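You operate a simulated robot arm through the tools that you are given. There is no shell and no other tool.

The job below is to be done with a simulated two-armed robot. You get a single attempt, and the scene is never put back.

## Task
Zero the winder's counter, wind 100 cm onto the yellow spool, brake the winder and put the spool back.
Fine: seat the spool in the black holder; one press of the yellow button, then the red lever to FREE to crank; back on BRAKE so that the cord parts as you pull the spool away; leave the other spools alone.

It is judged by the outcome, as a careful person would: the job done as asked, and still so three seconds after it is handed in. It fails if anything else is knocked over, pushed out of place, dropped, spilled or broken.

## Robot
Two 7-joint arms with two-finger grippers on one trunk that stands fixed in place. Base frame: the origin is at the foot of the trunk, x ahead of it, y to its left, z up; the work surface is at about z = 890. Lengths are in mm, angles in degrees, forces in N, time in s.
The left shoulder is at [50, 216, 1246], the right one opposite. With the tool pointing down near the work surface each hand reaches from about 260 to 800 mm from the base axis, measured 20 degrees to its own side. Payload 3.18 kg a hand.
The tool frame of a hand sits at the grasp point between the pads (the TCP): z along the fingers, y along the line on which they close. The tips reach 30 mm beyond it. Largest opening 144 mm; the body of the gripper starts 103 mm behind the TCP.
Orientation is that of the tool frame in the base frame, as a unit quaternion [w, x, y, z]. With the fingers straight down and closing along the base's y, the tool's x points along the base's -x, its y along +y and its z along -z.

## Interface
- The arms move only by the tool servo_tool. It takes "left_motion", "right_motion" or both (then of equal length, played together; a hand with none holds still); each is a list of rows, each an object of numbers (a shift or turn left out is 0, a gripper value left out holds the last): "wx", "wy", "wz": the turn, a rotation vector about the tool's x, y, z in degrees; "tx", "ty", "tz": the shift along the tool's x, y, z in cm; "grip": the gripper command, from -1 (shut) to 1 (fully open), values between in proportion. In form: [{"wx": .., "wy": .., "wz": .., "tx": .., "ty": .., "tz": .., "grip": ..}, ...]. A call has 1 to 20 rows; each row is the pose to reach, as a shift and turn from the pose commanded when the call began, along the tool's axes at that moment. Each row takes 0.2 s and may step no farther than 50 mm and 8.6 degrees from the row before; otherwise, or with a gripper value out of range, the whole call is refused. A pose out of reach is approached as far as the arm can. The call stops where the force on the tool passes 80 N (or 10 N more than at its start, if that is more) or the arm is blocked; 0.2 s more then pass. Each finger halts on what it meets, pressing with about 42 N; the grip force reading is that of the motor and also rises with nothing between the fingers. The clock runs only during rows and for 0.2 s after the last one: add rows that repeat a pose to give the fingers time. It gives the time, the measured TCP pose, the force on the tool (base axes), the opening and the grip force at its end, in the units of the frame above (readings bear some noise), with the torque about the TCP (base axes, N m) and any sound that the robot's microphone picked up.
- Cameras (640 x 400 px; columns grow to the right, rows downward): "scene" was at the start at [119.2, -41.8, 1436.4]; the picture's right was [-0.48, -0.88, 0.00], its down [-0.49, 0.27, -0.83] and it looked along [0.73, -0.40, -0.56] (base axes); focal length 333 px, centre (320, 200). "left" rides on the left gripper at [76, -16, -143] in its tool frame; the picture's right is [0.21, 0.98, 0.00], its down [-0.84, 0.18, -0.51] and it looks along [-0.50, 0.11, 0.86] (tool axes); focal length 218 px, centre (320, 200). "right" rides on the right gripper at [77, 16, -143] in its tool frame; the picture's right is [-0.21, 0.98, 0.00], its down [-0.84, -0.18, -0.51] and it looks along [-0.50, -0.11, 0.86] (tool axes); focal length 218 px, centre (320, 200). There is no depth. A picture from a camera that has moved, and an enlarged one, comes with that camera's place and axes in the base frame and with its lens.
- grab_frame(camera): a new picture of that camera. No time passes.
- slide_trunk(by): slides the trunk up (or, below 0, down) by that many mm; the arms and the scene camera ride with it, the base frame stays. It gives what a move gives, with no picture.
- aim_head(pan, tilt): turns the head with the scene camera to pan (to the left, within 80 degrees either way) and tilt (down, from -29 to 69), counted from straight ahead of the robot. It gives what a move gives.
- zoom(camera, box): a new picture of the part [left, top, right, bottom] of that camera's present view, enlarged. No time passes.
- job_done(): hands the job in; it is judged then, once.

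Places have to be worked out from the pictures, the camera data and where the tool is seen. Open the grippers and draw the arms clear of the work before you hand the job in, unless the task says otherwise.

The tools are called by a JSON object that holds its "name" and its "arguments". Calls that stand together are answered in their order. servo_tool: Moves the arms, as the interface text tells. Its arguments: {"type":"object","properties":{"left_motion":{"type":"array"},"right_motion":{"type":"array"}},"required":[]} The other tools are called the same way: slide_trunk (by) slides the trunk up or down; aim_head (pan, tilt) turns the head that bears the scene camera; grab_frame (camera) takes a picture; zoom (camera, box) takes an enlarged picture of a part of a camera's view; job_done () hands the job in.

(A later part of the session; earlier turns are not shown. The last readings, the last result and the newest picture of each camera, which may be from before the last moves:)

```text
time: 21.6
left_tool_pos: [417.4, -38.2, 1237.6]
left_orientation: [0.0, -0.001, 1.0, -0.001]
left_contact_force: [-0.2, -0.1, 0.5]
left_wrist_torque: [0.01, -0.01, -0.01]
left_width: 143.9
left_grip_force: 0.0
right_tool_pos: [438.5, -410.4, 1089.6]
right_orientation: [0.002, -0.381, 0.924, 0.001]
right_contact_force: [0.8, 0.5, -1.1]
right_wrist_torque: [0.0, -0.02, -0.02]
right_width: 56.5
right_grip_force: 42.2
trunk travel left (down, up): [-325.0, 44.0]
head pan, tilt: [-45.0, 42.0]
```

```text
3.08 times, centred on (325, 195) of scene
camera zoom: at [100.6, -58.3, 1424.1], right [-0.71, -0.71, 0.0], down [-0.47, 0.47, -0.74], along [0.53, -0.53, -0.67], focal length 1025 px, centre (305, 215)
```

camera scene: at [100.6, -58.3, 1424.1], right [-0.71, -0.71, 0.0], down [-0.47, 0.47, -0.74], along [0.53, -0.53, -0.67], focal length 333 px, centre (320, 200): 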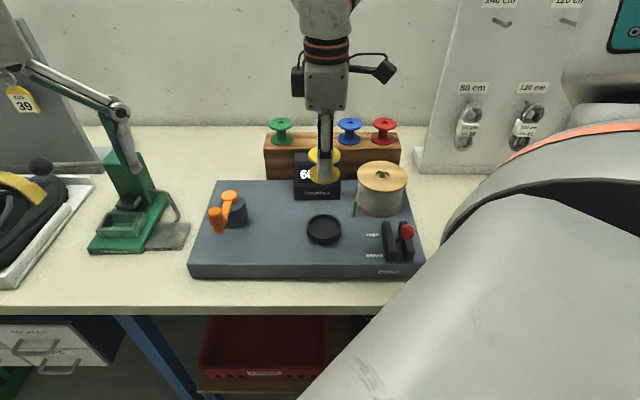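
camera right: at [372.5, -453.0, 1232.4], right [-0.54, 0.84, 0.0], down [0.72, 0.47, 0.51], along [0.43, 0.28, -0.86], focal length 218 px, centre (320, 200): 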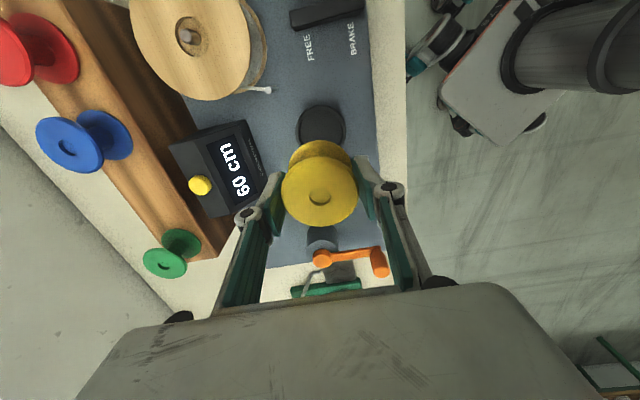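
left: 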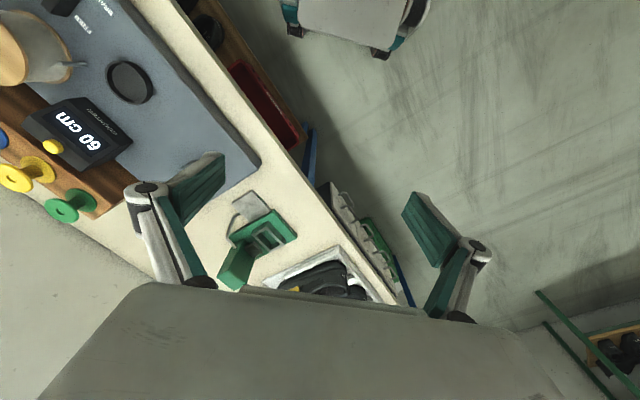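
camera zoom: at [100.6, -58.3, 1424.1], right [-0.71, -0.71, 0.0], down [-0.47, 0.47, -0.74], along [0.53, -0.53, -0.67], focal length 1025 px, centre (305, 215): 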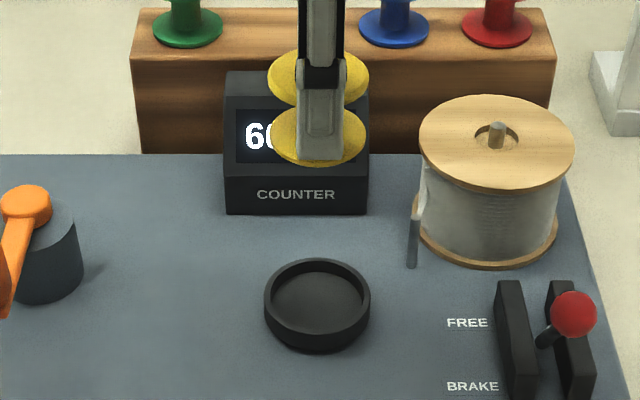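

By the scene view the spool is within ~1 mm of the holder axis in both directions. I lower it to about 20 mm above the rim and check again.

{"name": "servo_tool", "arguments": {"right_motion": [{"tx": 0.05, "ty": 0.06, "tz": 0.5}, {"tx": 0.05, "ty": 0.06, "tz": 1.5}, {"tx": 0.05, "ty": 0.06, "tz": 3}, {"tx": 0.05, "ty": 0.06, "tz": 4.5}, {"tx": 0.05, "ty": 0.06, "tz": 6}, {"tx": 0.05, "ty": 0.06, "tz": 7.5}, {"tx": 0.05, "ty": 0.06, "tz": 9}, {"tx": 0.05, "ty": 0.06, "tz": 10.3}, {"tx": 0.05, "ty": 0.06, "tz": 11}, {"tx": 0.05, "ty": 0.06, "tz": 11.5}, {"tx": 0.05, "ty": 0.06, "tz": 11.5}]}}

{"name": "zoom", "arguments": {"camera": "right", "box": [240, 90, 400, 250]}}

{"name": "zoom", "arguments": {"camera": "scene", "box": [280, 160, 370, 260]}}

```text
time: 24.0
left_tool_pos: [417.5, -37.5, 1236.8]
left_orientation: [0.001, -0.001, 1.0, 0.0]
left_contact_force: [0.1, -1.0, 0.0]
left_wrist_torque: [0.01, 0.0, 0.01]
left_width: 144.1
left_grip_force: 0.0
right_tool_pos: [438.1, -410.0, 975.2]
right_orientation: [0.001, -0.382, 0.924, 0.0]
right_contact_force: [-0.4, 0.9, -1.5]
right_wrist_torque: [0.03, 0.03, 0.0]
right_width: 56.3
right_grip_force: 41.9
trunk travel left (down, up): [-325.0, 44.0]
head pan, tilt: [-45.0, 42.0]
```

```text
2.50 times, centred on (320, 170) of right
camera zoom: at [371.8, -452.8, 1117.5], right [-0.54, 0.84, 0.0], down [0.72, 0.47, 0.51], along [0.43, 0.28, -0.86], focal length 546 px, centre (320, 275)
```

zoom: 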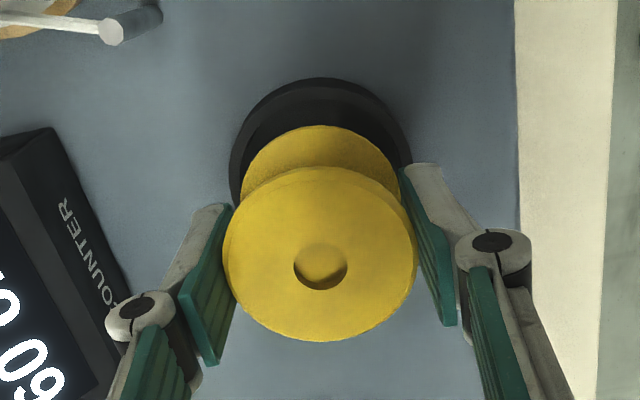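

```text
4.00 times, centred on (325, 210) of scene
camera zoom: at [100.5, -58.2, 1424.2], right [-0.71, -0.71, 0.0], down [-0.47, 0.47, -0.74], along [0.53, -0.53, -0.67], focal length 1333 px, centre (300, 160)
```

zoom: 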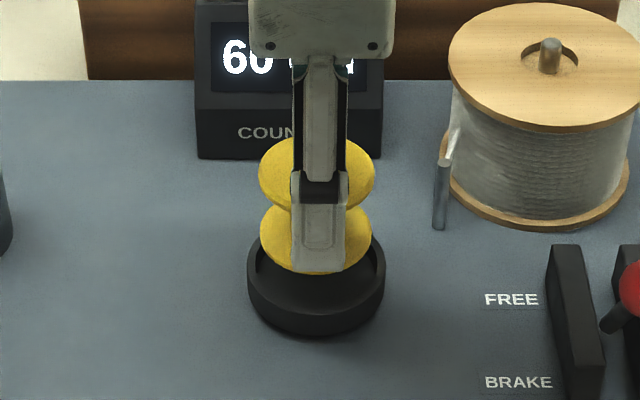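

Both views now agree: the spool's lower flange is centred over the holder within about a millimetre. I lower slowly to just inside the rim and read the force.

{"name": "servo_tool", "arguments": {"right_motion": [{"ty": 0.06, "tz": 0.4}, {"ty": 0.06, "tz": 0.8}, {"ty": 0.06, "tz": 1.2}, {"ty": 0.06, "tz": 1.6}, {"ty": 0.06, "tz": 2.0}, {"ty": 0.06, "tz": 2.2}, {"ty": 0.06, "tz": 2.2}]}}

{"name": "zoom", "arguments": {"camera": "scene", "box": [290, 180, 360, 260]}}

{"name": "zoom", "arguments": {"camera": "right", "box": [240, 90, 400, 250]}}

```text
time: 25.6
left_tool_pos: [417.3, -38.1, 1236.5]
left_orientation: [0.0, 0.0, 1.0, 0.0]
left_contact_force: [0.9, -0.5, 0.1]
left_wrist_torque: [-0.02, -0.01, 0.01]
left_width: 144.4
left_grip_force: 0.0
right_tool_pos: [438.8, -411.0, 952.2]
right_orientation: [0.0, -0.382, 0.924, 0.001]
right_contact_force: [0.5, 0.0, -0.9]
right_wrist_torque: [0.01, 0.03, 0.02]
right_width: 56.7
right_grip_force: 42.2
trunk travel left (down, up): [-325.0, 44.0]
head pan, tilt: [-45.0, 42.0]
```

```text
5.00 times, centred on (325, 220) of scene
camera zoom: at [100.6, -58.3, 1424.1], right [-0.71, -0.71, 0.0], down [-0.47, 0.47, -0.74], along [0.53, -0.53, -0.67], focal length 1666 px, centre (295, 100)
```

zoom: 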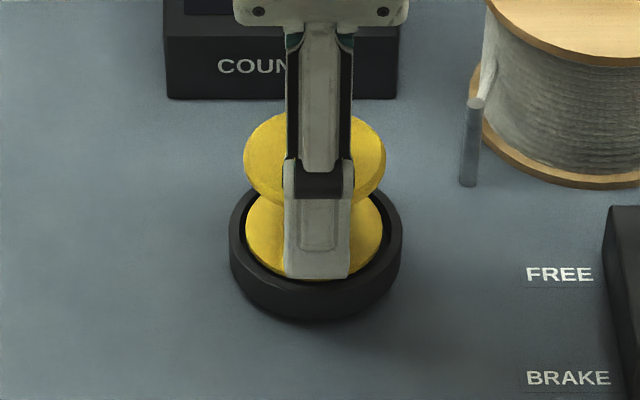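

```text
2.50 times, centred on (320, 170) of right
camera zoom: at [371.4, -452.1, 1095.4], right [-0.54, 0.84, 0.0], down [0.72, 0.47, 0.51], along [0.43, 0.28, -0.86], focal length 546 px, centre (320, 275)
```

zoom: 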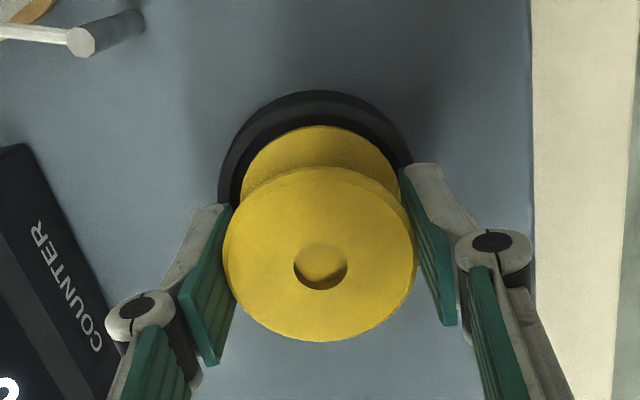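

No contact yet; the lower flange is at the rim's mouth and ~0.8 mm left of centre. I correct that and descend in 1 mm steps to about 946.

{"name": "servo_tool", "arguments": {"right_motion": [{"tx": 0.07, "ty": -0.04, "tz": 0.1}, {"tx": 0.07, "ty": -0.04, "tz": 0.2}, {"tx": 0.07, "ty": -0.04, "tz": 0.3}, {"tx": 0.07, "ty": -0.04, "tz": 0.4}, {"tx": 0.07, "ty": -0.04, "tz": 0.5}, {"tx": 0.07, "ty": -0.04, "tz": 0.6}, {"tx": 0.07, "ty": -0.04, "tz": 0.6}]}}

{"name": "zoom", "arguments": {"camera": "scene", "box": [300, 195, 350, 250]}}

{"name": "zoom", "arguments": {"camera": "right", "box": [260, 100, 380, 220]}}

```text
time: 27.2
left_tool_pos: [417.5, -36.7, 1236.8]
left_orientation: [0.0, 0.0, 1.0, 0.0]
left_contact_force: [0.0, -0.2, 0.5]
left_wrist_torque: [-0.01, -0.02, -0.01]
left_width: 143.9
left_grip_force: 0.1
right_tool_pos: [437.7, -412.8, 946.5]
right_orientation: [0.0, -0.382, 0.924, 0.0]
right_contact_force: [0.1, 0.2, 0.3]
right_wrist_torque: [0.0, 0.01, -0.01]
right_width: 56.4
right_grip_force: 41.8
trunk travel left (down, up): [-325.0, 44.0]
head pan, tilt: [-45.0, 42.0]
```

```text
7.27 times, centred on (325, 222) of scene
camera zoom: at [100.6, -58.3, 1424.1], right [-0.71, -0.71, 0.0], down [-0.47, 0.47, -0.74], along [0.53, -0.53, -0.67], focal length 2424 px, centre (284, 36)
```

zoom: 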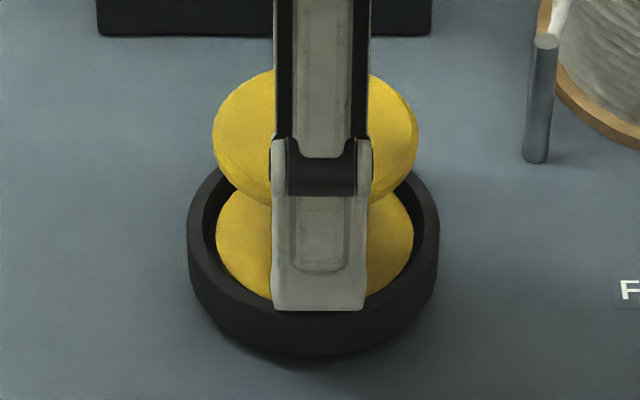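

```text
3.33 times, centred on (320, 160) of right
camera zoom: at [371.1, -453.3, 1088.9], right [-0.54, 0.84, 0.0], down [0.72, 0.47, 0.51], along [0.43, 0.28, -0.86], focal length 728 px, centre (320, 333)
```

zoom: 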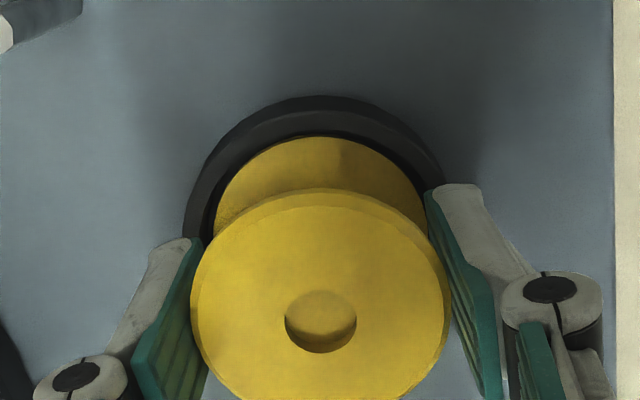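

The flange is now inside the dish with even gaps on both sides and no force. I go down the last few millimetres.

{"name": "servo_tool", "arguments": {"right_motion": [{"tz": 0.1}, {"tz": 0.2}, {"tz": 0.25}, {"tz": 0.25}]}}

{"name": "zoom", "arguments": {"camera": "scene", "box": [300, 195, 350, 250]}}

```text
time: 28.2
left_tool_pos: [416.3, -36.9, 1237.9]
left_orientation: [-0.001, -0.001, 1.0, -0.001]
left_contact_force: [0.0, 0.6, -0.3]
left_wrist_torque: [0.02, -0.02, -0.01]
left_width: 144.1
left_grip_force: 0.1
right_tool_pos: [436.7, -409.3, 945.4]
right_orientation: [0.002, -0.382, 0.924, -0.002]
right_contact_force: [-1.0, -6.5, 21.7]
right_wrist_torque: [-0.13, 0.21, -0.01]
right_width: 56.5
right_grip_force: 41.9
trunk travel left (down, up): [-325.0, 44.0]
head pan, tilt: [-45.0, 42.0]
```

```text
7.27 times, centred on (325, 222) of scene
camera zoom: at [99.2, -57.8, 1424.4], right [-0.71, -0.71, 0.0], down [-0.47, 0.47, -0.74], along [0.53, -0.53, -0.67], focal length 2424 px, centre (284, 36)
```

zoom: 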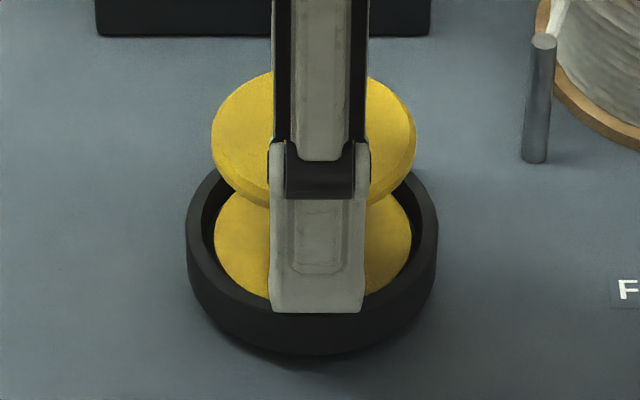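

Contact force of 22 N at z≈945, the height I expected for the dish floor. I ease off 1 mm, release slowly, and look before lifting.

{"name": "servo_tool", "arguments": {"right_motion": [{"tz": -0.1}, {"tz": -0.1}, {"tz": -0.1, "grip": -0.15}, {"tz": -0.1, "grip": -0.05}, {"tz": -0.1, "grip": 0.05}, {"tz": -0.1, "grip": 0.15}, {"tz": -0.1, "grip": 0.15}]}}

{"name": "zoom", "arguments": {"camera": "scene", "box": [290, 185, 360, 255]}}

{"name": "zoom", "arguments": {"camera": "right", "box": [240, 90, 400, 250]}}

```text
time: 29.8
left_tool_pos: [417.1, -36.9, 1236.5]
left_orientation: [0.0, -0.001, 1.0, -0.001]
left_contact_force: [-1.0, -0.3, 0.3]
left_wrist_torque: [0.01, 0.02, 0.04]
left_width: 144.1
left_grip_force: 0.0
right_tool_pos: [437.3, -411.6, 944.3]
right_orientation: [0.0, -0.383, 0.924, -0.001]
right_contact_force: [-0.8, 0.2, 0.5]
right_wrist_torque: [-0.04, 0.0, 0.0]
right_width: 82.6
right_grip_force: 0.0
trunk travel left (down, up): [-325.0, 44.0]
head pan, tilt: [-45.0, 42.0]
```

```text
5.71 times, centred on (325, 220) of scene
camera zoom: at [100.6, -58.3, 1424.1], right [-0.71, -0.71, 0.0], down [-0.47, 0.47, -0.74], along [0.53, -0.53, -0.67], focal length 1904 px, centre (291, 86)
```

zoom: 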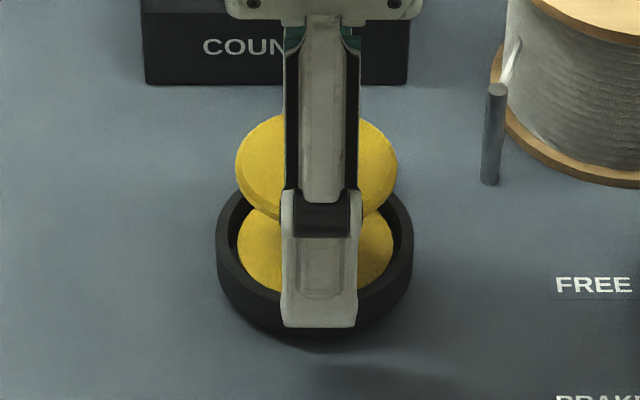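

```text
2.50 times, centred on (320, 170) of right
camera zoom: at [371.1, -453.3, 1087.7], right [-0.54, 0.84, 0.0], down [0.72, 0.47, 0.51], along [0.43, 0.28, -0.86], focal length 546 px, centre (320, 275)
```

zoom: 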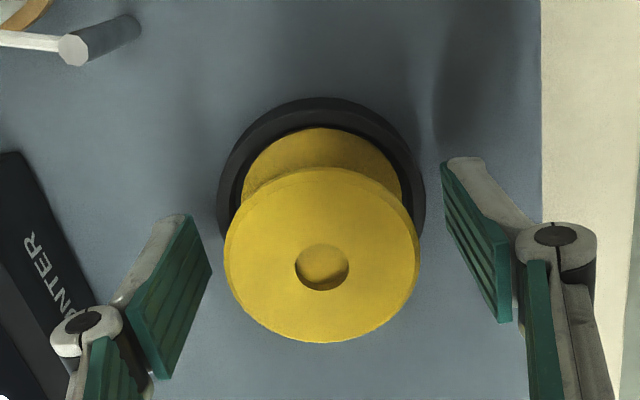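

The spool stands in the dish. I raise the hand straight up and inspect the seating from above.

{"name": "servo_tool", "arguments": {"right_motion": [{"tz": -1}, {"tz": -3}, {"tz": -6}, {"tz": -9}, {"tz": -12}, {"tz": -15}, {"tz": -17}, {"tz": -17}]}}

{"name": "zoom", "arguments": {"camera": "scene", "box": [290, 185, 360, 255]}}

{"name": "grab_frame", "arguments": {"camera": "right"}}

{"name": "grab_frame", "arguments": {"camera": "scene"}}

```text
time: 31.6
left_tool_pos: [417.6, -36.9, 1237.0]
left_orientation: [0.0, -0.001, 1.0, -0.001]
left_contact_force: [-0.7, -0.6, 0.0]
left_wrist_torque: [0.0, 0.04, -0.01]
left_width: 144.0
left_grip_force: 0.1
right_tool_pos: [437.0, -411.7, 1116.2]
right_orientation: [0.0, -0.382, 0.924, 0.0]
right_contact_force: [0.6, 0.0, 0.9]
right_wrist_torque: [0.0, -0.04, -0.01]
right_width: 82.9
right_grip_force: 0.0
trunk travel left (down, up): [-325.0, 44.0]
head pan, tilt: [-45.0, 42.0]
```

```text
5.71 times, centred on (325, 220) of scene
camera zoom: at [100.8, -58.3, 1424.1], right [-0.71, -0.71, 0.0], down [-0.47, 0.47, -0.74], along [0.53, -0.53, -0.67], focal length 1904 px, centre (291, 86)
```

zoom: 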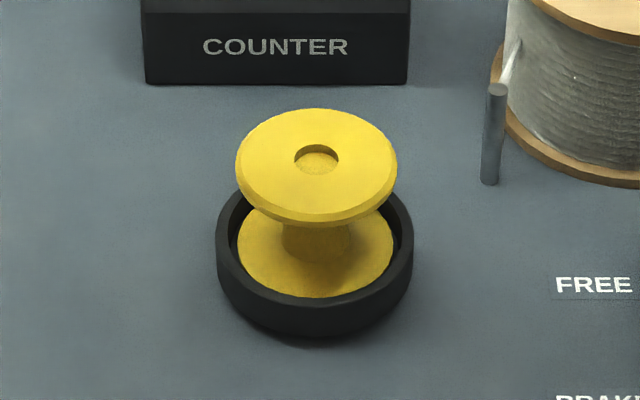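

```text
taken
camera right: at [370.5, -453.0, 1258.4], right [-0.54, 0.84, 0.0], down [0.72, 0.47, 0.51], along [0.43, 0.28, -0.86], focal length 218 px, centre (320, 200)
```

right: 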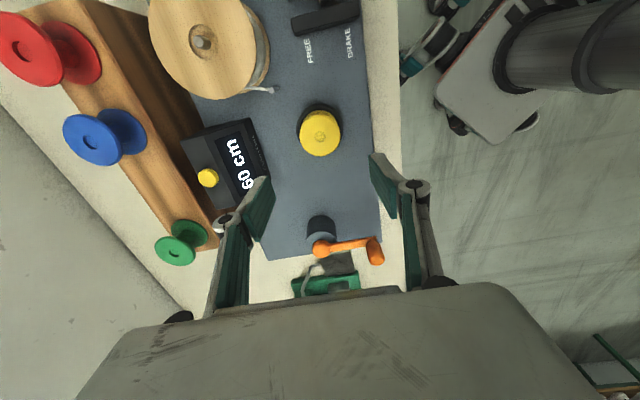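

```text
taken
camera scene: at [100.8, -58.3, 1424.1], right [-0.71, -0.71, 0.0], down [-0.47, 0.47, -0.74], along [0.53, -0.53, -0.67], focal length 333 px, centre (320, 200)
```

scene: 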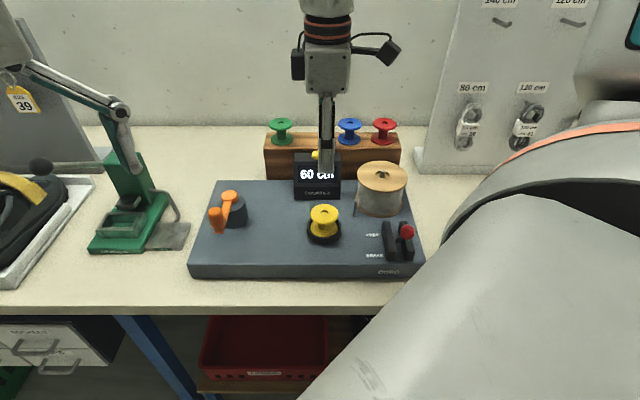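

The spool is well seated in the holder. Next I close the gripper and move above the yellow button (about U −36, V 763, top z≈985) for the single press.

{"name": "servo_tool", "arguments": {"right_motion": [{"grip": -1}, {"tx": -0.4, "ty": -3, "grip": -1}, {"tx": -0.8, "ty": -6.5, "grip": -1}, {"tx": -1.2, "ty": -10, "grip": -1}, {"tx": -1.6, "ty": -13.5, "grip": -1}, {"tx": -1.72, "ty": -16.3, "grip": -1}, {"tx": -1.72, "ty": -16.3, "tz": 2, "grip": -1}, {"tx": -1.72, "ty": -16.3, "tz": 4.5, "grip": -1}, {"tx": -1.72, "ty": -16.3, "tz": 6, "grip": -1}, {"tx": -1.72, "ty": -16.3, "tz": 6, "grip": -1}]}}

{"name": "grab_frame", "arguments": {"camera": "right"}}

{"name": "zoom", "arguments": {"camera": "scene", "box": [265, 100, 385, 220]}}

```text
time: 33.8
left_tool_pos: [418.0, -38.5, 1236.7]
left_orientation: [0.0, 0.0, 1.0, -0.002]
left_contact_force: [-0.8, 0.4, 0.4]
left_wrist_torque: [0.03, 0.0, -0.02]
left_width: 143.7
left_grip_force: 0.0
right_tool_pos: [565.3, -515.0, 1055.1]
right_orientation: [0.001, -0.382, 0.924, 0.0]
right_contact_force: [0.0, 0.2, 0.1]
right_wrist_torque: [0.02, 0.01, -0.01]
right_width: 0.0
right_grip_force: 30.6
trunk travel left (down, up): [-325.0, 44.0]
head pan, tilt: [-45.0, 42.0]
```

```text
taken
camera right: at [498.2, -556.3, 1198.0], right [-0.54, 0.84, 0.0], down [0.72, 0.47, 0.51], along [0.43, 0.28, -0.86], focal length 218 px, centre (320, 200)
```

right: 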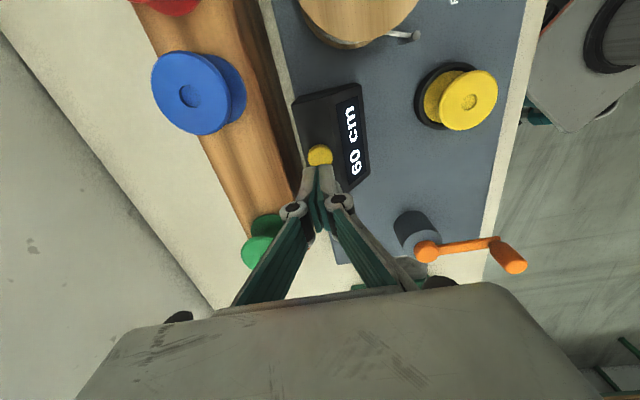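

```text
3.33 times, centred on (325, 160) of scene
camera zoom: at [100.5, -58.2, 1424.2], right [-0.71, -0.71, 0.0], down [-0.47, 0.47, -0.74], along [0.53, -0.53, -0.67], focal length 1111 px, centre (303, 333)
```

zoom: 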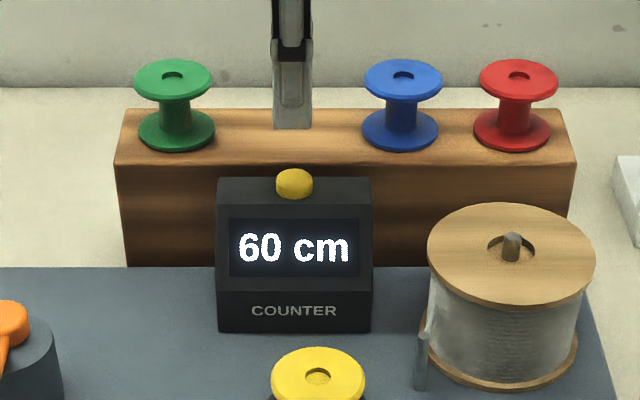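

Let me zoom the wrist view to check where the fingertips sit relative to the button.

{"name": "zoom", "arguments": {"camera": "right", "box": [270, 110, 370, 210]}}

{"name": "zoom", "arguments": {"camera": "scene", "box": [295, 110, 345, 170]}}

```text
4.00 times, centred on (320, 160) of right
camera zoom: at [498.2, -556.3, 1198.0], right [-0.54, 0.84, 0.0], down [0.72, 0.47, 0.51], along [0.43, 0.28, -0.86], focal length 873 px, centre (320, 360)
```

zoom: 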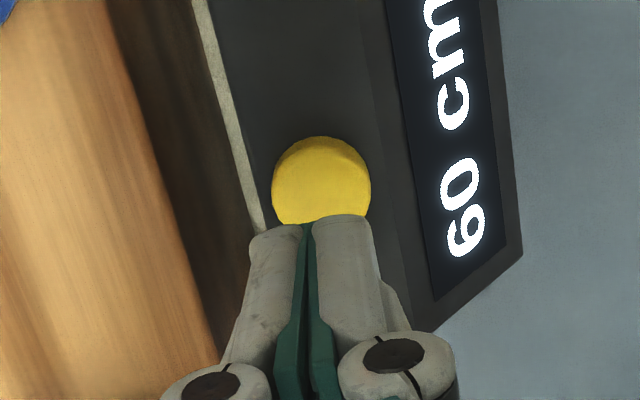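

```text
6.67 times, centred on (320, 140) of scene
camera zoom: at [100.5, -58.2, 1424.2], right [-0.71, -0.71, 0.0], down [-0.47, 0.47, -0.74], along [0.53, -0.53, -0.67], focal length 2222 px, centre (320, 600)
```

zoom: 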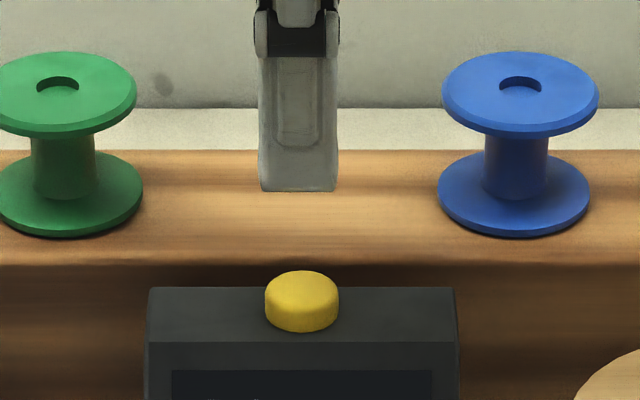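

The fingertips are over the button within about a millimetre. I descend to just above it first.

{"name": "servo_tool", "arguments": {"right_motion": [{"tx": 0.1, "ty": 0.05, "tz": 1}, {"tx": 0.1, "ty": 0.05, "tz": 2}, {"tx": 0.1, "ty": 0.05, "tz": 3}, {"tx": 0.1, "ty": 0.05, "tz": 3.4}, {"tx": 0.1, "ty": 0.05, "tz": 3.4}]}}

{"name": "zoom", "arguments": {"camera": "scene", "box": [285, 130, 355, 200]}}

```text
time: 35.0
left_tool_pos: [416.3, -37.8, 1238.3]
left_orientation: [0.0, -0.001, 1.0, 0.0]
left_contact_force: [0.2, -0.6, -0.6]
left_wrist_torque: [-0.02, -0.06, 0.0]
left_width: 144.1
left_grip_force: 0.0
right_tool_pos: [563.4, -514.8, 1020.2]
right_orientation: [0.0, -0.383, 0.924, 0.0]
right_contact_force: [-0.8, 0.1, -0.5]
right_wrist_torque: [-0.03, 0.03, 0.0]
right_width: 0.0
right_grip_force: 30.2
trunk travel left (down, up): [-325.0, 44.0]
head pan, tilt: [-45.0, 42.0]
```

```text
5.71 times, centred on (320, 165) of scene
camera zoom: at [100.6, -58.3, 1424.1], right [-0.71, -0.71, 0.0], down [-0.47, 0.47, -0.74], along [0.53, -0.53, -0.67], focal length 1904 px, centre (320, 400)
```

zoom: 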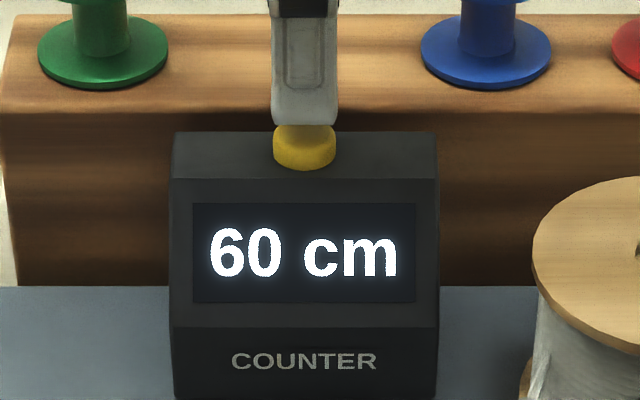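

The tips are right above the button and centred. I press down a few millimetres at a time.

{"name": "servo_tool", "arguments": {"right_motion": [{"tz": 0.1}, {"tz": 0.2}, {"tz": 0.3}, {"tz": 0.4}, {"tz": 0.5}, {"tz": 0.5}]}}

{"name": "zoom", "arguments": {"camera": "scene", "box": [285, 130, 355, 200]}}

```text
time: 36.4
left_tool_pos: [416.4, -37.4, 1238.1]
left_orientation: [0.0, -0.002, 1.0, -0.002]
left_contact_force: [-0.1, 0.7, 0.5]
left_wrist_torque: [0.03, 0.0, -0.01]
left_width: 143.7
left_grip_force: 0.1
right_tool_pos: [564.2, -513.8, 1015.7]
right_orientation: [0.0, -0.382, 0.924, 0.0]
right_contact_force: [-0.6, -0.5, -0.7]
right_wrist_torque: [-0.02, 0.04, -0.03]
right_width: 0.0
right_grip_force: 30.5
trunk travel left (down, up): [-325.0, 44.0]
head pan, tilt: [-45.0, 42.0]
```

```text
5.71 times, centred on (320, 165) of scene
camera zoom: at [100.6, -58.2, 1424.1], right [-0.71, -0.71, 0.0], down [-0.47, 0.47, -0.74], along [0.53, -0.53, -0.67], focal length 1904 px, centre (320, 400)
```

zoom: 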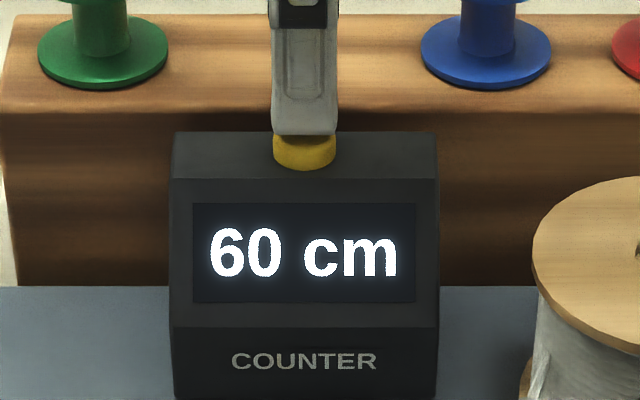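

No contact force yet. I continue down in 1 mm steps.

{"name": "servo_tool", "arguments": {"right_motion": [{"tz": 0.1}, {"tz": 0.2}, {"tz": 0.3}, {"tz": 0.4}, {"tz": 0.4}]}}

{"name": "zoom", "arguments": {"camera": "scene", "box": [285, 130, 355, 200]}}

```text
time: 37.6
left_tool_pos: [416.6, -38.1, 1236.9]
left_orientation: [0.0, -0.001, 1.0, -0.001]
left_contact_force: [-0.1, -0.1, 0.0]
left_wrist_torque: [-0.01, -0.03, -0.02]
left_width: 143.9
left_grip_force: 0.2
right_tool_pos: [563.3, -514.7, 1011.3]
right_orientation: [0.0, -0.382, 0.924, 0.0]
right_contact_force: [0.4, 0.1, 0.1]
right_wrist_torque: [-0.01, -0.03, 0.02]
right_width: 0.1
right_grip_force: 30.3
trunk travel left (down, up): [-325.0, 44.0]
head pan, tilt: [-45.0, 42.0]
```

```text
5.71 times, centred on (320, 165) of scene
camera zoom: at [100.6, -58.2, 1424.1], right [-0.71, -0.71, 0.0], down [-0.47, 0.47, -0.74], along [0.53, -0.53, -0.67], focal length 1904 px, centre (320, 400)
```

zoom: 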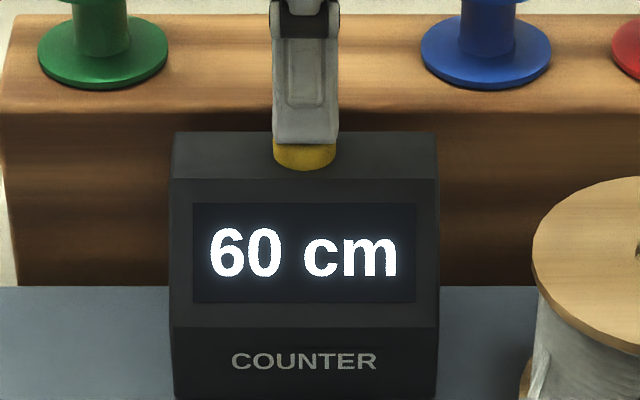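

Still 60 cm with no force; the tips must now be about touching. I keep pressing 1 mm at a time.

{"name": "servo_tool", "arguments": {"right_motion": [{"tz": 0.1}, {"tz": 0.2}, {"tz": 0.3}, {"tz": 0.3}]}}

{"name": "zoom", "arguments": {"camera": "scene", "box": [285, 130, 355, 200]}}

```text
time: 38.6
left_tool_pos: [417.9, -37.9, 1238.0]
left_orientation: [0.0, -0.001, 1.0, 0.0]
left_contact_force: [0.4, 0.0, -0.5]
left_wrist_torque: [-0.02, -0.02, 0.02]
left_width: 144.1
left_grip_force: 0.0
right_tool_pos: [563.7, -514.5, 1008.9]
right_orientation: [0.001, -0.382, 0.924, 0.001]
right_contact_force: [0.5, -1.3, 0.6]
right_wrist_torque: [0.02, 0.02, -0.02]
right_width: 6.1
right_grip_force: 31.4
trunk travel left (down, up): [-325.0, 44.0]
head pan, tilt: [-45.0, 42.0]
```

```text
5.71 times, centred on (320, 165) of scene
camera zoom: at [100.5, -58.2, 1424.2], right [-0.71, -0.71, 0.0], down [-0.47, 0.47, -0.74], along [0.53, -0.53, -0.67], focal length 1904 px, centre (320, 400)
```

zoom: 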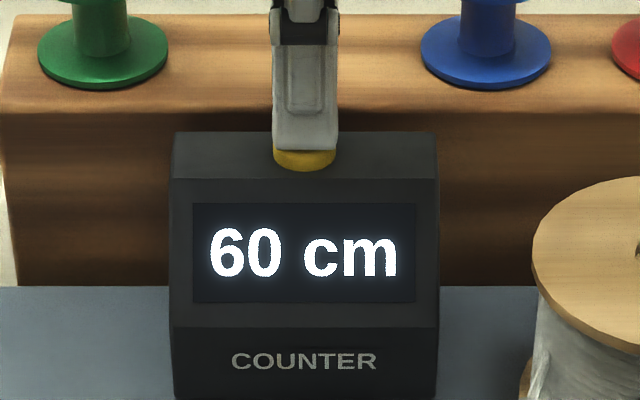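

The fingers have been spread slightly (6 mm) by the contact. I look from the wrist camera before going further.

{"name": "zoom", "arguments": {"camera": "right", "box": [270, 110, 370, 210]}}

{"name": "zoom", "arguments": {"camera": "scene", "box": [305, 135, 335, 165]}}

```text
4.00 times, centred on (320, 160) of right
camera zoom: at [497.0, -556.9, 1151.6], right [-0.54, 0.84, 0.0], down [0.72, 0.47, 0.51], along [0.43, 0.28, -0.86], focal length 873 px, centre (320, 360)
```

zoom: 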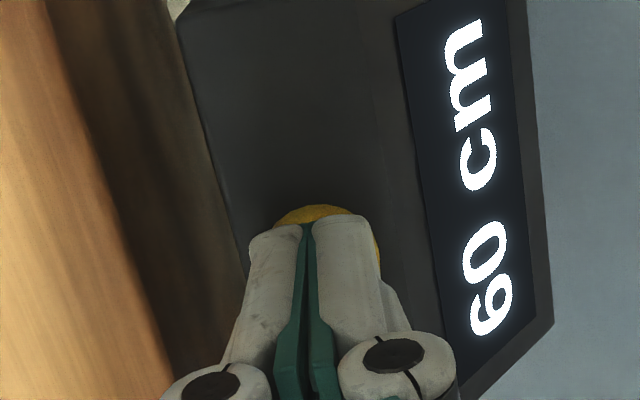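

```text
13.33 times, centred on (320, 150) of scene
camera zoom: at [100.5, -58.2, 1424.2], right [-0.71, -0.71, 0.0], down [-0.47, 0.47, -0.74], along [0.53, -0.53, -0.67], focal length 4444 px, centre (320, 867)
```

zoom: 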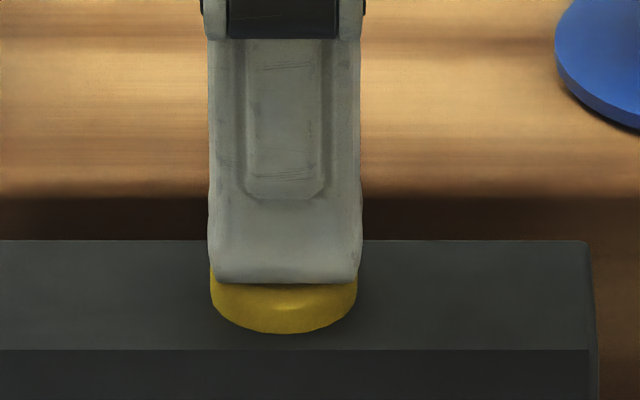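

The tips are only just reaching the button top (~984). I press another 2 mm.

{"name": "servo_tool", "arguments": {"right_motion": [{"tz": 0.1}, {"tz": 0.2}, {"tz": 0.2}]}}

{"name": "zoom", "arguments": {"camera": "scene", "box": [285, 130, 355, 200]}}

{"name": "zoom", "arguments": {"camera": "right", "box": [270, 110, 370, 210]}}

```text
time: 39.4
left_tool_pos: [417.4, -37.1, 1237.2]
left_orientation: [0.0, -0.001, 1.0, -0.001]
left_contact_force: [0.0, 0.5, 0.0]
left_wrist_torque: [0.01, 0.01, 0.01]
left_width: 144.1
left_grip_force: 0.1
right_tool_pos: [563.4, -514.7, 1007.8]
right_orientation: [0.0, -0.382, 0.924, 0.0]
right_contact_force: [-0.7, -1.2, 2.9]
right_wrist_torque: [-0.02, 0.0, 0.01]
right_width: 6.0
right_grip_force: 30.4
trunk travel left (down, up): [-325.0, 44.0]
head pan, tilt: [-45.0, 42.0]
heard: click
```

```text
5.71 times, centred on (320, 165) of scene
camera zoom: at [100.4, -58.2, 1424.2], right [-0.71, -0.71, 0.0], down [-0.47, 0.47, -0.74], along [0.53, -0.53, -0.67], focal length 1904 px, centre (320, 400)
```

zoom: 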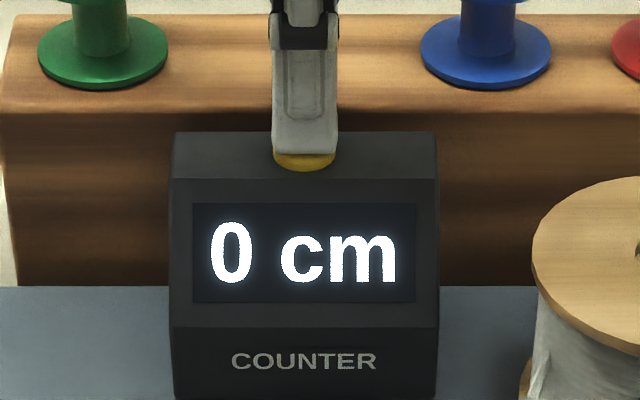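

```text
4.00 times, centred on (320, 160) of right
camera zoom: at [497.0, -556.7, 1149.7], right [-0.54, 0.84, 0.0], down [0.72, 0.47, 0.51], along [0.43, 0.28, -0.86], focal length 873 px, centre (320, 360)
```

zoom: 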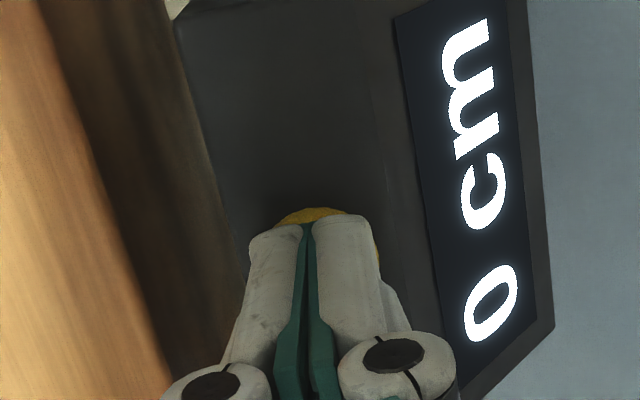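

Click heard and the counter now reads 0 cm. I lift off straight up, then carry the open hand over to the red lever ball (about U 129, V 522, z 977) at safe height.

{"name": "servo_tool", "arguments": {"right_motion": [{"tz": -1}, {"tz": -4}, {"tz": -7}, {"tz": -10}, {"tz": -11}, {"tx": 2, "ty": 3, "tz": -11, "grip": -0.1}, {"tx": 4, "ty": 6, "tz": -11, "grip": -0.1}, {"tx": 6.5, "ty": 9.5, "tz": -11, "grip": -0.1}, {"tx": 9, "ty": 13, "tz": -11, "grip": -0.1}, {"tx": 11.5, "ty": 17, "tz": -11, "grip": -0.1}, {"tx": 14, "ty": 20.5, "tz": -11, "grip": -0.1}, {"tx": 16, "ty": 23.5, "tz": -11, "grip": -0.1}, {"tx": 16.4, "ty": 24, "tz": -11, "grip": -0.1}, {"tx": 16.4, "ty": 24, "tz": -11, "grip": -0.1}]}}

{"name": "grab_frame", "arguments": {"camera": "right"}}

{"name": "grab_frame", "arguments": {"camera": "scene"}}

```text
time: 42.4
left_tool_pos: [417.7, -37.2, 1236.8]
left_orientation: [-0.001, 0.0, 1.0, -0.001]
left_contact_force: [0.0, -0.5, -0.4]
left_wrist_torque: [-0.02, 0.0, 0.02]
left_width: 143.9
left_grip_force: 0.0
right_tool_pos: [277.7, -459.7, 1117.3]
right_orientation: [0.0, -0.381, 0.924, 0.0]
right_contact_force: [-0.6, 0.2, -0.6]
right_wrist_torque: [0.03, 0.0, 0.03]
right_width: 64.8
right_grip_force: 0.1
trunk travel left (down, up): [-325.0, 44.0]
head pan, tilt: [-45.0, 42.0]
```

```text
taken
camera right: at [211.1, -501.9, 1259.6], right [-0.54, 0.84, 0.0], down [0.72, 0.47, 0.51], along [0.43, 0.28, -0.86], focal length 218 px, centre (320, 200)
```

right: 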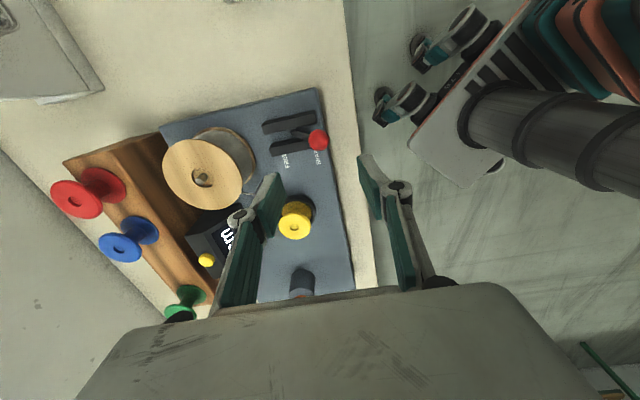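

```text
taken
camera scene: at [100.2, -58.2, 1424.2], right [-0.71, -0.71, 0.0], down [-0.47, 0.47, -0.74], along [0.53, -0.53, -0.67], focal length 333 px, centre (320, 200)
```

scene: 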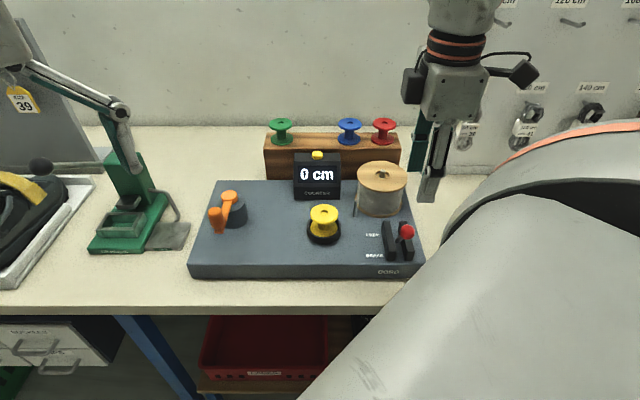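

The ball is under the TCP within about 1 mm. I lower the open fingers (65 mm) around the ball in two stages.

{"name": "servo_tool", "arguments": {"right_motion": [{"tx": 0.1, "ty": -0.06, "tz": 3, "grip": -0.1}, {"tx": 0.1, "ty": -0.06, "tz": 6, "grip": -0.1}, {"tx": 0.1, "ty": -0.06, "tz": 8.5, "grip": -0.1}, {"tx": 0.1, "ty": -0.06, "tz": 8.5, "grip": -0.1}]}}

{"name": "zoom", "arguments": {"camera": "right", "box": [220, 100, 420, 260]}}

{"name": "zoom", "arguments": {"camera": "scene", "box": [350, 150, 470, 290]}}

```text
time: 43.4
left_tool_pos: [417.0, -37.1, 1237.5]
left_orientation: [0.001, -0.001, 1.0, -0.001]
left_contact_force: [0.2, 0.9, -0.4]
left_wrist_torque: [0.01, -0.05, -0.02]
left_width: 144.0
left_grip_force: 0.0
right_tool_pos: [277.9, -460.9, 1031.5]
right_orientation: [0.001, -0.382, 0.924, -0.001]
right_contact_force: [-0.8, -0.3, 0.1]
right_wrist_torque: [-0.02, -0.01, -0.01]
right_width: 64.6
right_grip_force: 0.1
trunk travel left (down, up): [-325.0, 44.0]
head pan, tilt: [-45.0, 42.0]
```

```text
2.50 times, centred on (320, 180) of right
camera zoom: at [210.8, -503.1, 1174.6], right [-0.54, 0.84, 0.0], down [0.72, 0.47, 0.51], along [0.43, 0.28, -0.86], focal length 546 px, centre (320, 250)
```

zoom: 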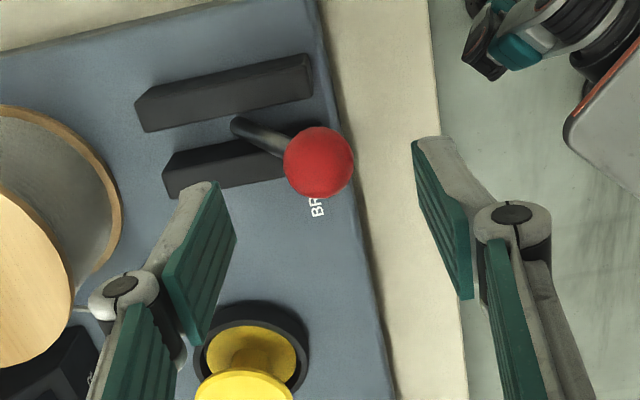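

```text
2.86 times, centred on (410, 220) of scene
camera zoom: at [100.0, -57.9, 1424.2], right [-0.71, -0.71, 0.0], down [-0.47, 0.47, -0.74], along [0.53, -0.53, -0.67], focal length 952 px, centre (63, 143)
```

zoom: 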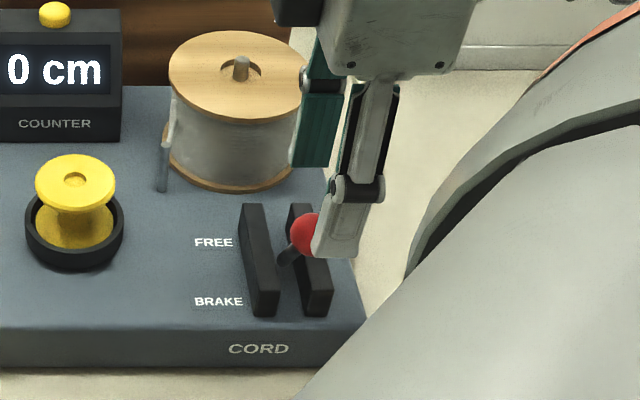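

Before moving the lever I note that the reel (front edge V≈645) leaves little room for a finger behind the ball in the FREE position. So I raise a little and turn the hand 90° to grip the ball from its sides, letting it pivot between the pads.

{"name": "servo_tool", "arguments": {"right_motion": [{"tz": -2}, {"tz": -4, "wz": 4}, {"tz": -4, "wz": 12}, {"tz": -4, "wz": 20}, {"tz": -4, "wz": 28}, {"tz": -4, "wz": 36}, {"tz": -4, "wz": 44}, {"tz": -4, "wz": 52}, {"tz": -4, "wz": 60}, {"tz": -4, "wz": 68}, {"tz": -4, "wz": 76}, {"tz": -4, "wz": 84}, {"tz": -4, "wz": 90}, {"tz": -4, "wz": 90}]}}

{"name": "grab_frame", "arguments": {"camera": "right"}}

{"name": "grab_frame", "arguments": {"camera": "scene"}}

```text
time: 46.4
left_tool_pos: [415.8, -38.2, 1238.0]
left_orientation: [0.001, -0.001, 1.0, -0.001]
left_contact_force: [0.7, -0.1, 0.8]
left_wrist_torque: [0.03, -0.05, 0.02]
left_width: 143.9
left_grip_force: 0.2
right_tool_pos: [269.2, -568.7, 952.1]
right_orientation: [0.008, 0.372, 0.927, 0.037]
right_contact_force: [-0.4, -0.3, 0.5]
right_wrist_torque: [0.03, -0.01, 0.02]
right_width: 65.0
right_grip_force: 0.0
right hand out of reach, approached as far as the arm can: row 7, 8, 9, 10, 11, 12, 13, 14
trunk travel left (down, up): [-325.0, 44.0]
head pan, tilt: [-45.0, 42.0]
```

```text
taken
camera right: at [217.7, -512.9, 1096.8], right [0.83, 0.56, 0.07], down [0.46, -0.74, 0.48], along [0.32, -0.36, -0.87], focal length 218 px, centre (320, 200)
```

right: 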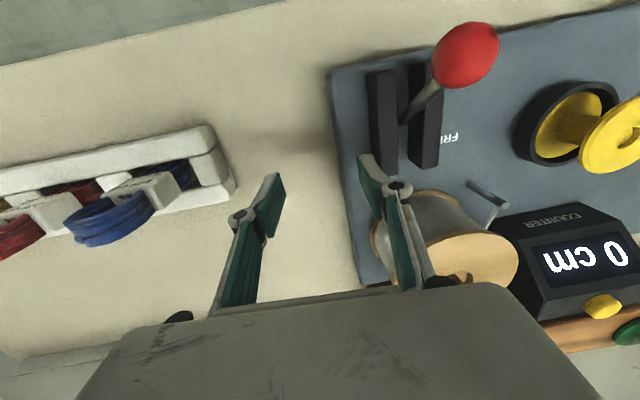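

```text
taken
camera scene: at [99.0, -58.7, 1424.3], right [-0.71, -0.71, 0.0], down [-0.47, 0.47, -0.74], along [0.53, -0.53, -0.67], focal length 333 px, centre (320, 200)
```

scene: 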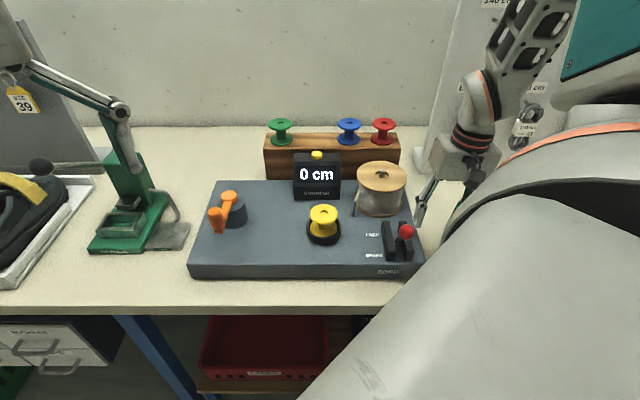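

The turned pose was out of reach and the arm sagged to the right of the plate (≈(269, −569, 952)); nothing appears touched. I back out carefully by reversing the turn a little at a time.

{"name": "servo_tool", "arguments": {"right_motion": [{"wz": -6}]}}

{"name": "zoom", "arguments": {"camera": "scene", "box": [340, 80, 520, 290]}}

```text
time: 46.8
left_tool_pos: [416.7, -38.1, 1236.8]
left_orientation: [0.0, -0.001, 1.0, -0.001]
left_contact_force: [-0.4, 0.3, 0.4]
left_wrist_torque: [0.01, -0.01, -0.01]
left_width: 144.1
left_grip_force: 0.0
right_tool_pos: [269.2, -566.6, 951.6]
right_orientation: [0.01, 0.322, 0.946, 0.038]
right_contact_force: [-0.4, 0.3, 0.0]
right_wrist_torque: [0.02, 0.0, -0.01]
right_width: 64.5
right_grip_force: 0.0
trunk travel left (down, up): [-325.0, 44.0]
head pan, tilt: [-45.0, 42.0]
```

```text
1.90 times, centred on (430, 185) of scene
camera zoom: at [100.1, -58.5, 1424.2], right [-0.71, -0.71, 0.0], down [-0.47, 0.47, -0.74], along [0.53, -0.53, -0.67], focal length 635 px, centre (110, 229)
```

zoom: 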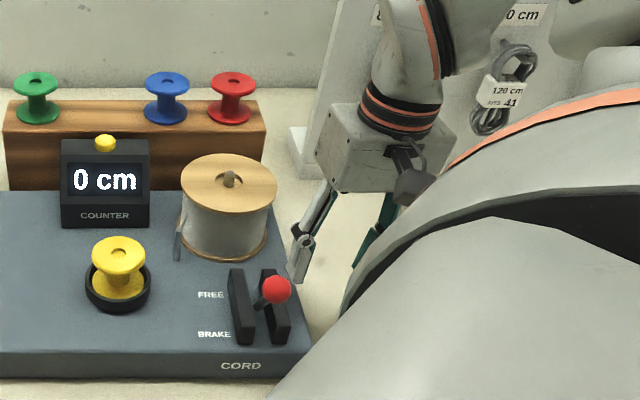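

The commanded pose has re-synced to where the hand is, so I can steer normally again. I lift straight up first, away from the plate.

{"name": "servo_tool", "arguments": {"right_motion": [{"tz": -3}, {"tz": -6}, {"tz": -9}, {"tz": -12}, {"tz": -15}, {"tz": -15}]}}

{"name": "grab_frame", "arguments": {"camera": "scene"}}

```text
time: 48.2
left_tool_pos: [418.7, -37.7, 1237.0]
left_orientation: [0.0, -0.001, 1.0, 0.0]
left_contact_force: [0.4, -0.8, -0.3]
left_wrist_torque: [0.03, 0.0, -0.02]
left_width: 144.2
left_grip_force: 0.0
right_tool_pos: [271.5, -618.0, 1098.6]
right_orientation: [0.006, 0.317, 0.947, 0.047]
right_contact_force: [1.1, -0.9, -0.2]
right_wrist_torque: [0.01, 0.02, 0.0]
right_width: 64.9
right_grip_force: 0.1
right hand out of reach, approached as far as the arm can: row 1, 2, 3, 4, 5, 6
trunk travel left (down, up): [-325.0, 44.0]
head pan, tilt: [-45.0, 42.0]
```

```text
taken
camera scene: at [101.5, -58.7, 1424.0], right [-0.71, -0.71, 0.0], down [-0.47, 0.47, -0.74], along [0.52, -0.53, -0.67], focal length 333 px, centre (320, 200)
```

scene: 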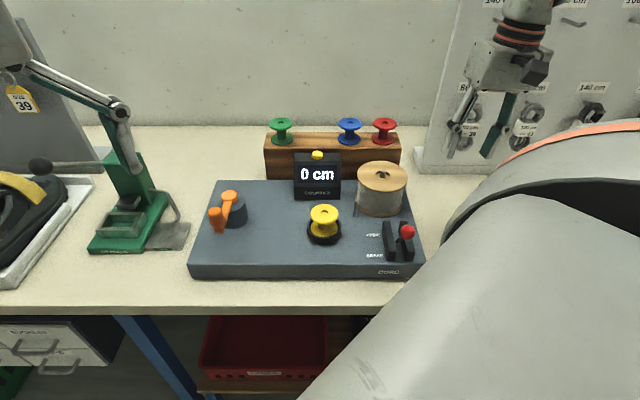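

The hand is free but still at the edge of its wrist range. I turn it back toward the good yaw in small steps, which should move it away from that limit.

{"name": "servo_tool", "arguments": {"right_motion": [{"wz": -8}, {"wz": -16}, {"wz": -24}, {"wz": -32}, {"wz": -40}]}}

```text
time: 49.4
left_tool_pos: [417.2, -36.7, 1237.9]
left_orientation: [-0.001, -0.001, 1.0, -0.001]
left_contact_force: [0.6, 0.2, -0.3]
left_wrist_torque: [0.01, -0.01, 0.0]
left_width: 144.1
left_grip_force: 0.1
right_tool_pos: [271.7, -617.3, 1098.2]
right_orientation: [0.022, -0.022, 0.999, 0.032]
right_contact_force: [-0.3, 0.4, 0.0]
right_wrist_torque: [0.02, -0.01, -0.02]
right_width: 64.9
right_grip_force: 0.1
trunk travel left (down, up): [-325.0, 44.0]
head pan, tilt: [-45.0, 42.0]
```

Back within reach. I finish turning to the +45° yaw.

{"name": "servo_tool", "arguments": {"right_motion": [{"wz": -8}, {"wz": -16}, {"wz": -24}, {"wz": -32}, {"wz": -40}, {"wz": -42.5}, {"wz": -42.5}]}}

```text
time: 51.0
left_tool_pos: [417.5, -37.3, 1237.5]
left_orientation: [0.0, 0.0, 1.0, 0.0]
left_contact_force: [-0.4, -0.1, -0.2]
left_wrist_torque: [0.0, 0.0, -0.01]
left_width: 144.0
left_grip_force: 0.1
right_tool_pos: [271.7, -618.4, 1098.3]
right_orientation: [0.032, -0.382, 0.923, 0.021]
right_contact_force: [0.6, -0.8, 0.8]
right_wrist_torque: [0.01, -0.01, 0.01]
right_width: 65.1
right_grip_force: 0.0
trunk travel left (down, up): [-325.0, 44.0]
head pan, tilt: [-45.0, 42.0]
```

Only a small tilt (about 4.4°) remains. I level the tool.

{"name": "servo_tool", "arguments": {"right_motion": [{"wx": 0.82, "wy": 4.3}, {"wx": 0.82, "wy": 4.3}]}}

```text
time: 51.6
left_tool_pos: [416.9, -37.5, 1237.4]
left_orientation: [0.0, -0.001, 1.0, -0.001]
left_contact_force: [-0.6, 1.1, 1.0]
left_wrist_torque: [-0.01, 0.01, 0.02]
left_width: 144.1
left_grip_force: 0.1
right_tool_pos: [271.4, -617.8, 1097.9]
right_orientation: [-0.001, -0.381, 0.925, 0.0]
right_contact_force: [0.4, 0.3, 0.7]
right_wrist_torque: [0.02, -0.02, 0.03]
right_width: 64.9
right_grip_force: 0.1
trunk travel left (down, up): [-325.0, 44.0]
head pan, tilt: [-45.0, 42.0]
```

Level again at +45° yaw. I move back over the lever at this height.

{"name": "servo_tool", "arguments": {"right_motion": [{"tx": -3, "ty": 2.5}, {"tx": -6, "ty": 5}, {"tx": -9, "ty": 8}, {"tx": -11.6, "ty": 10.7}, {"tx": -11.6, "ty": 10.7}]}}

{"name": "grab_frame", "arguments": {"camera": "scene"}}

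```text
time: 52.8
left_tool_pos: [417.7, -38.9, 1236.4]
left_orientation: [-0.001, -0.001, 1.0, -0.001]
left_contact_force: [-0.6, -0.5, -1.0]
left_wrist_torque: [0.01, 0.01, -0.01]
left_width: 144.1
left_grip_force: 0.0
right_tool_pos: [276.9, -460.1, 1098.5]
right_orientation: [-0.001, -0.381, 0.924, 0.001]
right_contact_force: [0.2, 0.1, -0.7]
right_wrist_torque: [0.02, 0.0, -0.03]
right_width: 65.0
right_grip_force: 0.1
trunk travel left (down, up): [-325.0, 44.0]
head pan, tilt: [-45.0, 42.0]
```

```text
taken
camera scene: at [100.3, -58.6, 1424.1], right [-0.71, -0.71, 0.0], down [-0.47, 0.47, -0.74], along [0.53, -0.53, -0.67], focal length 333 px, centre (320, 200)
```

scene: 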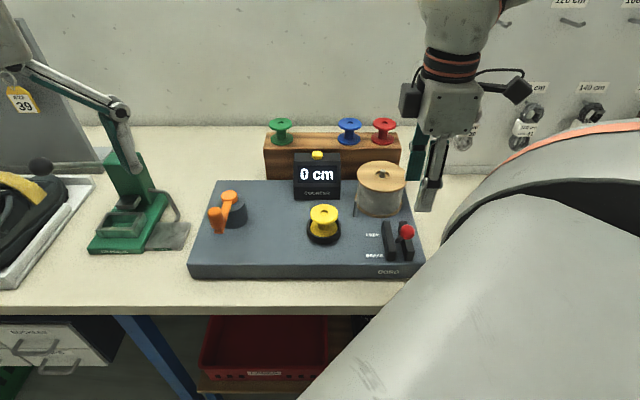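

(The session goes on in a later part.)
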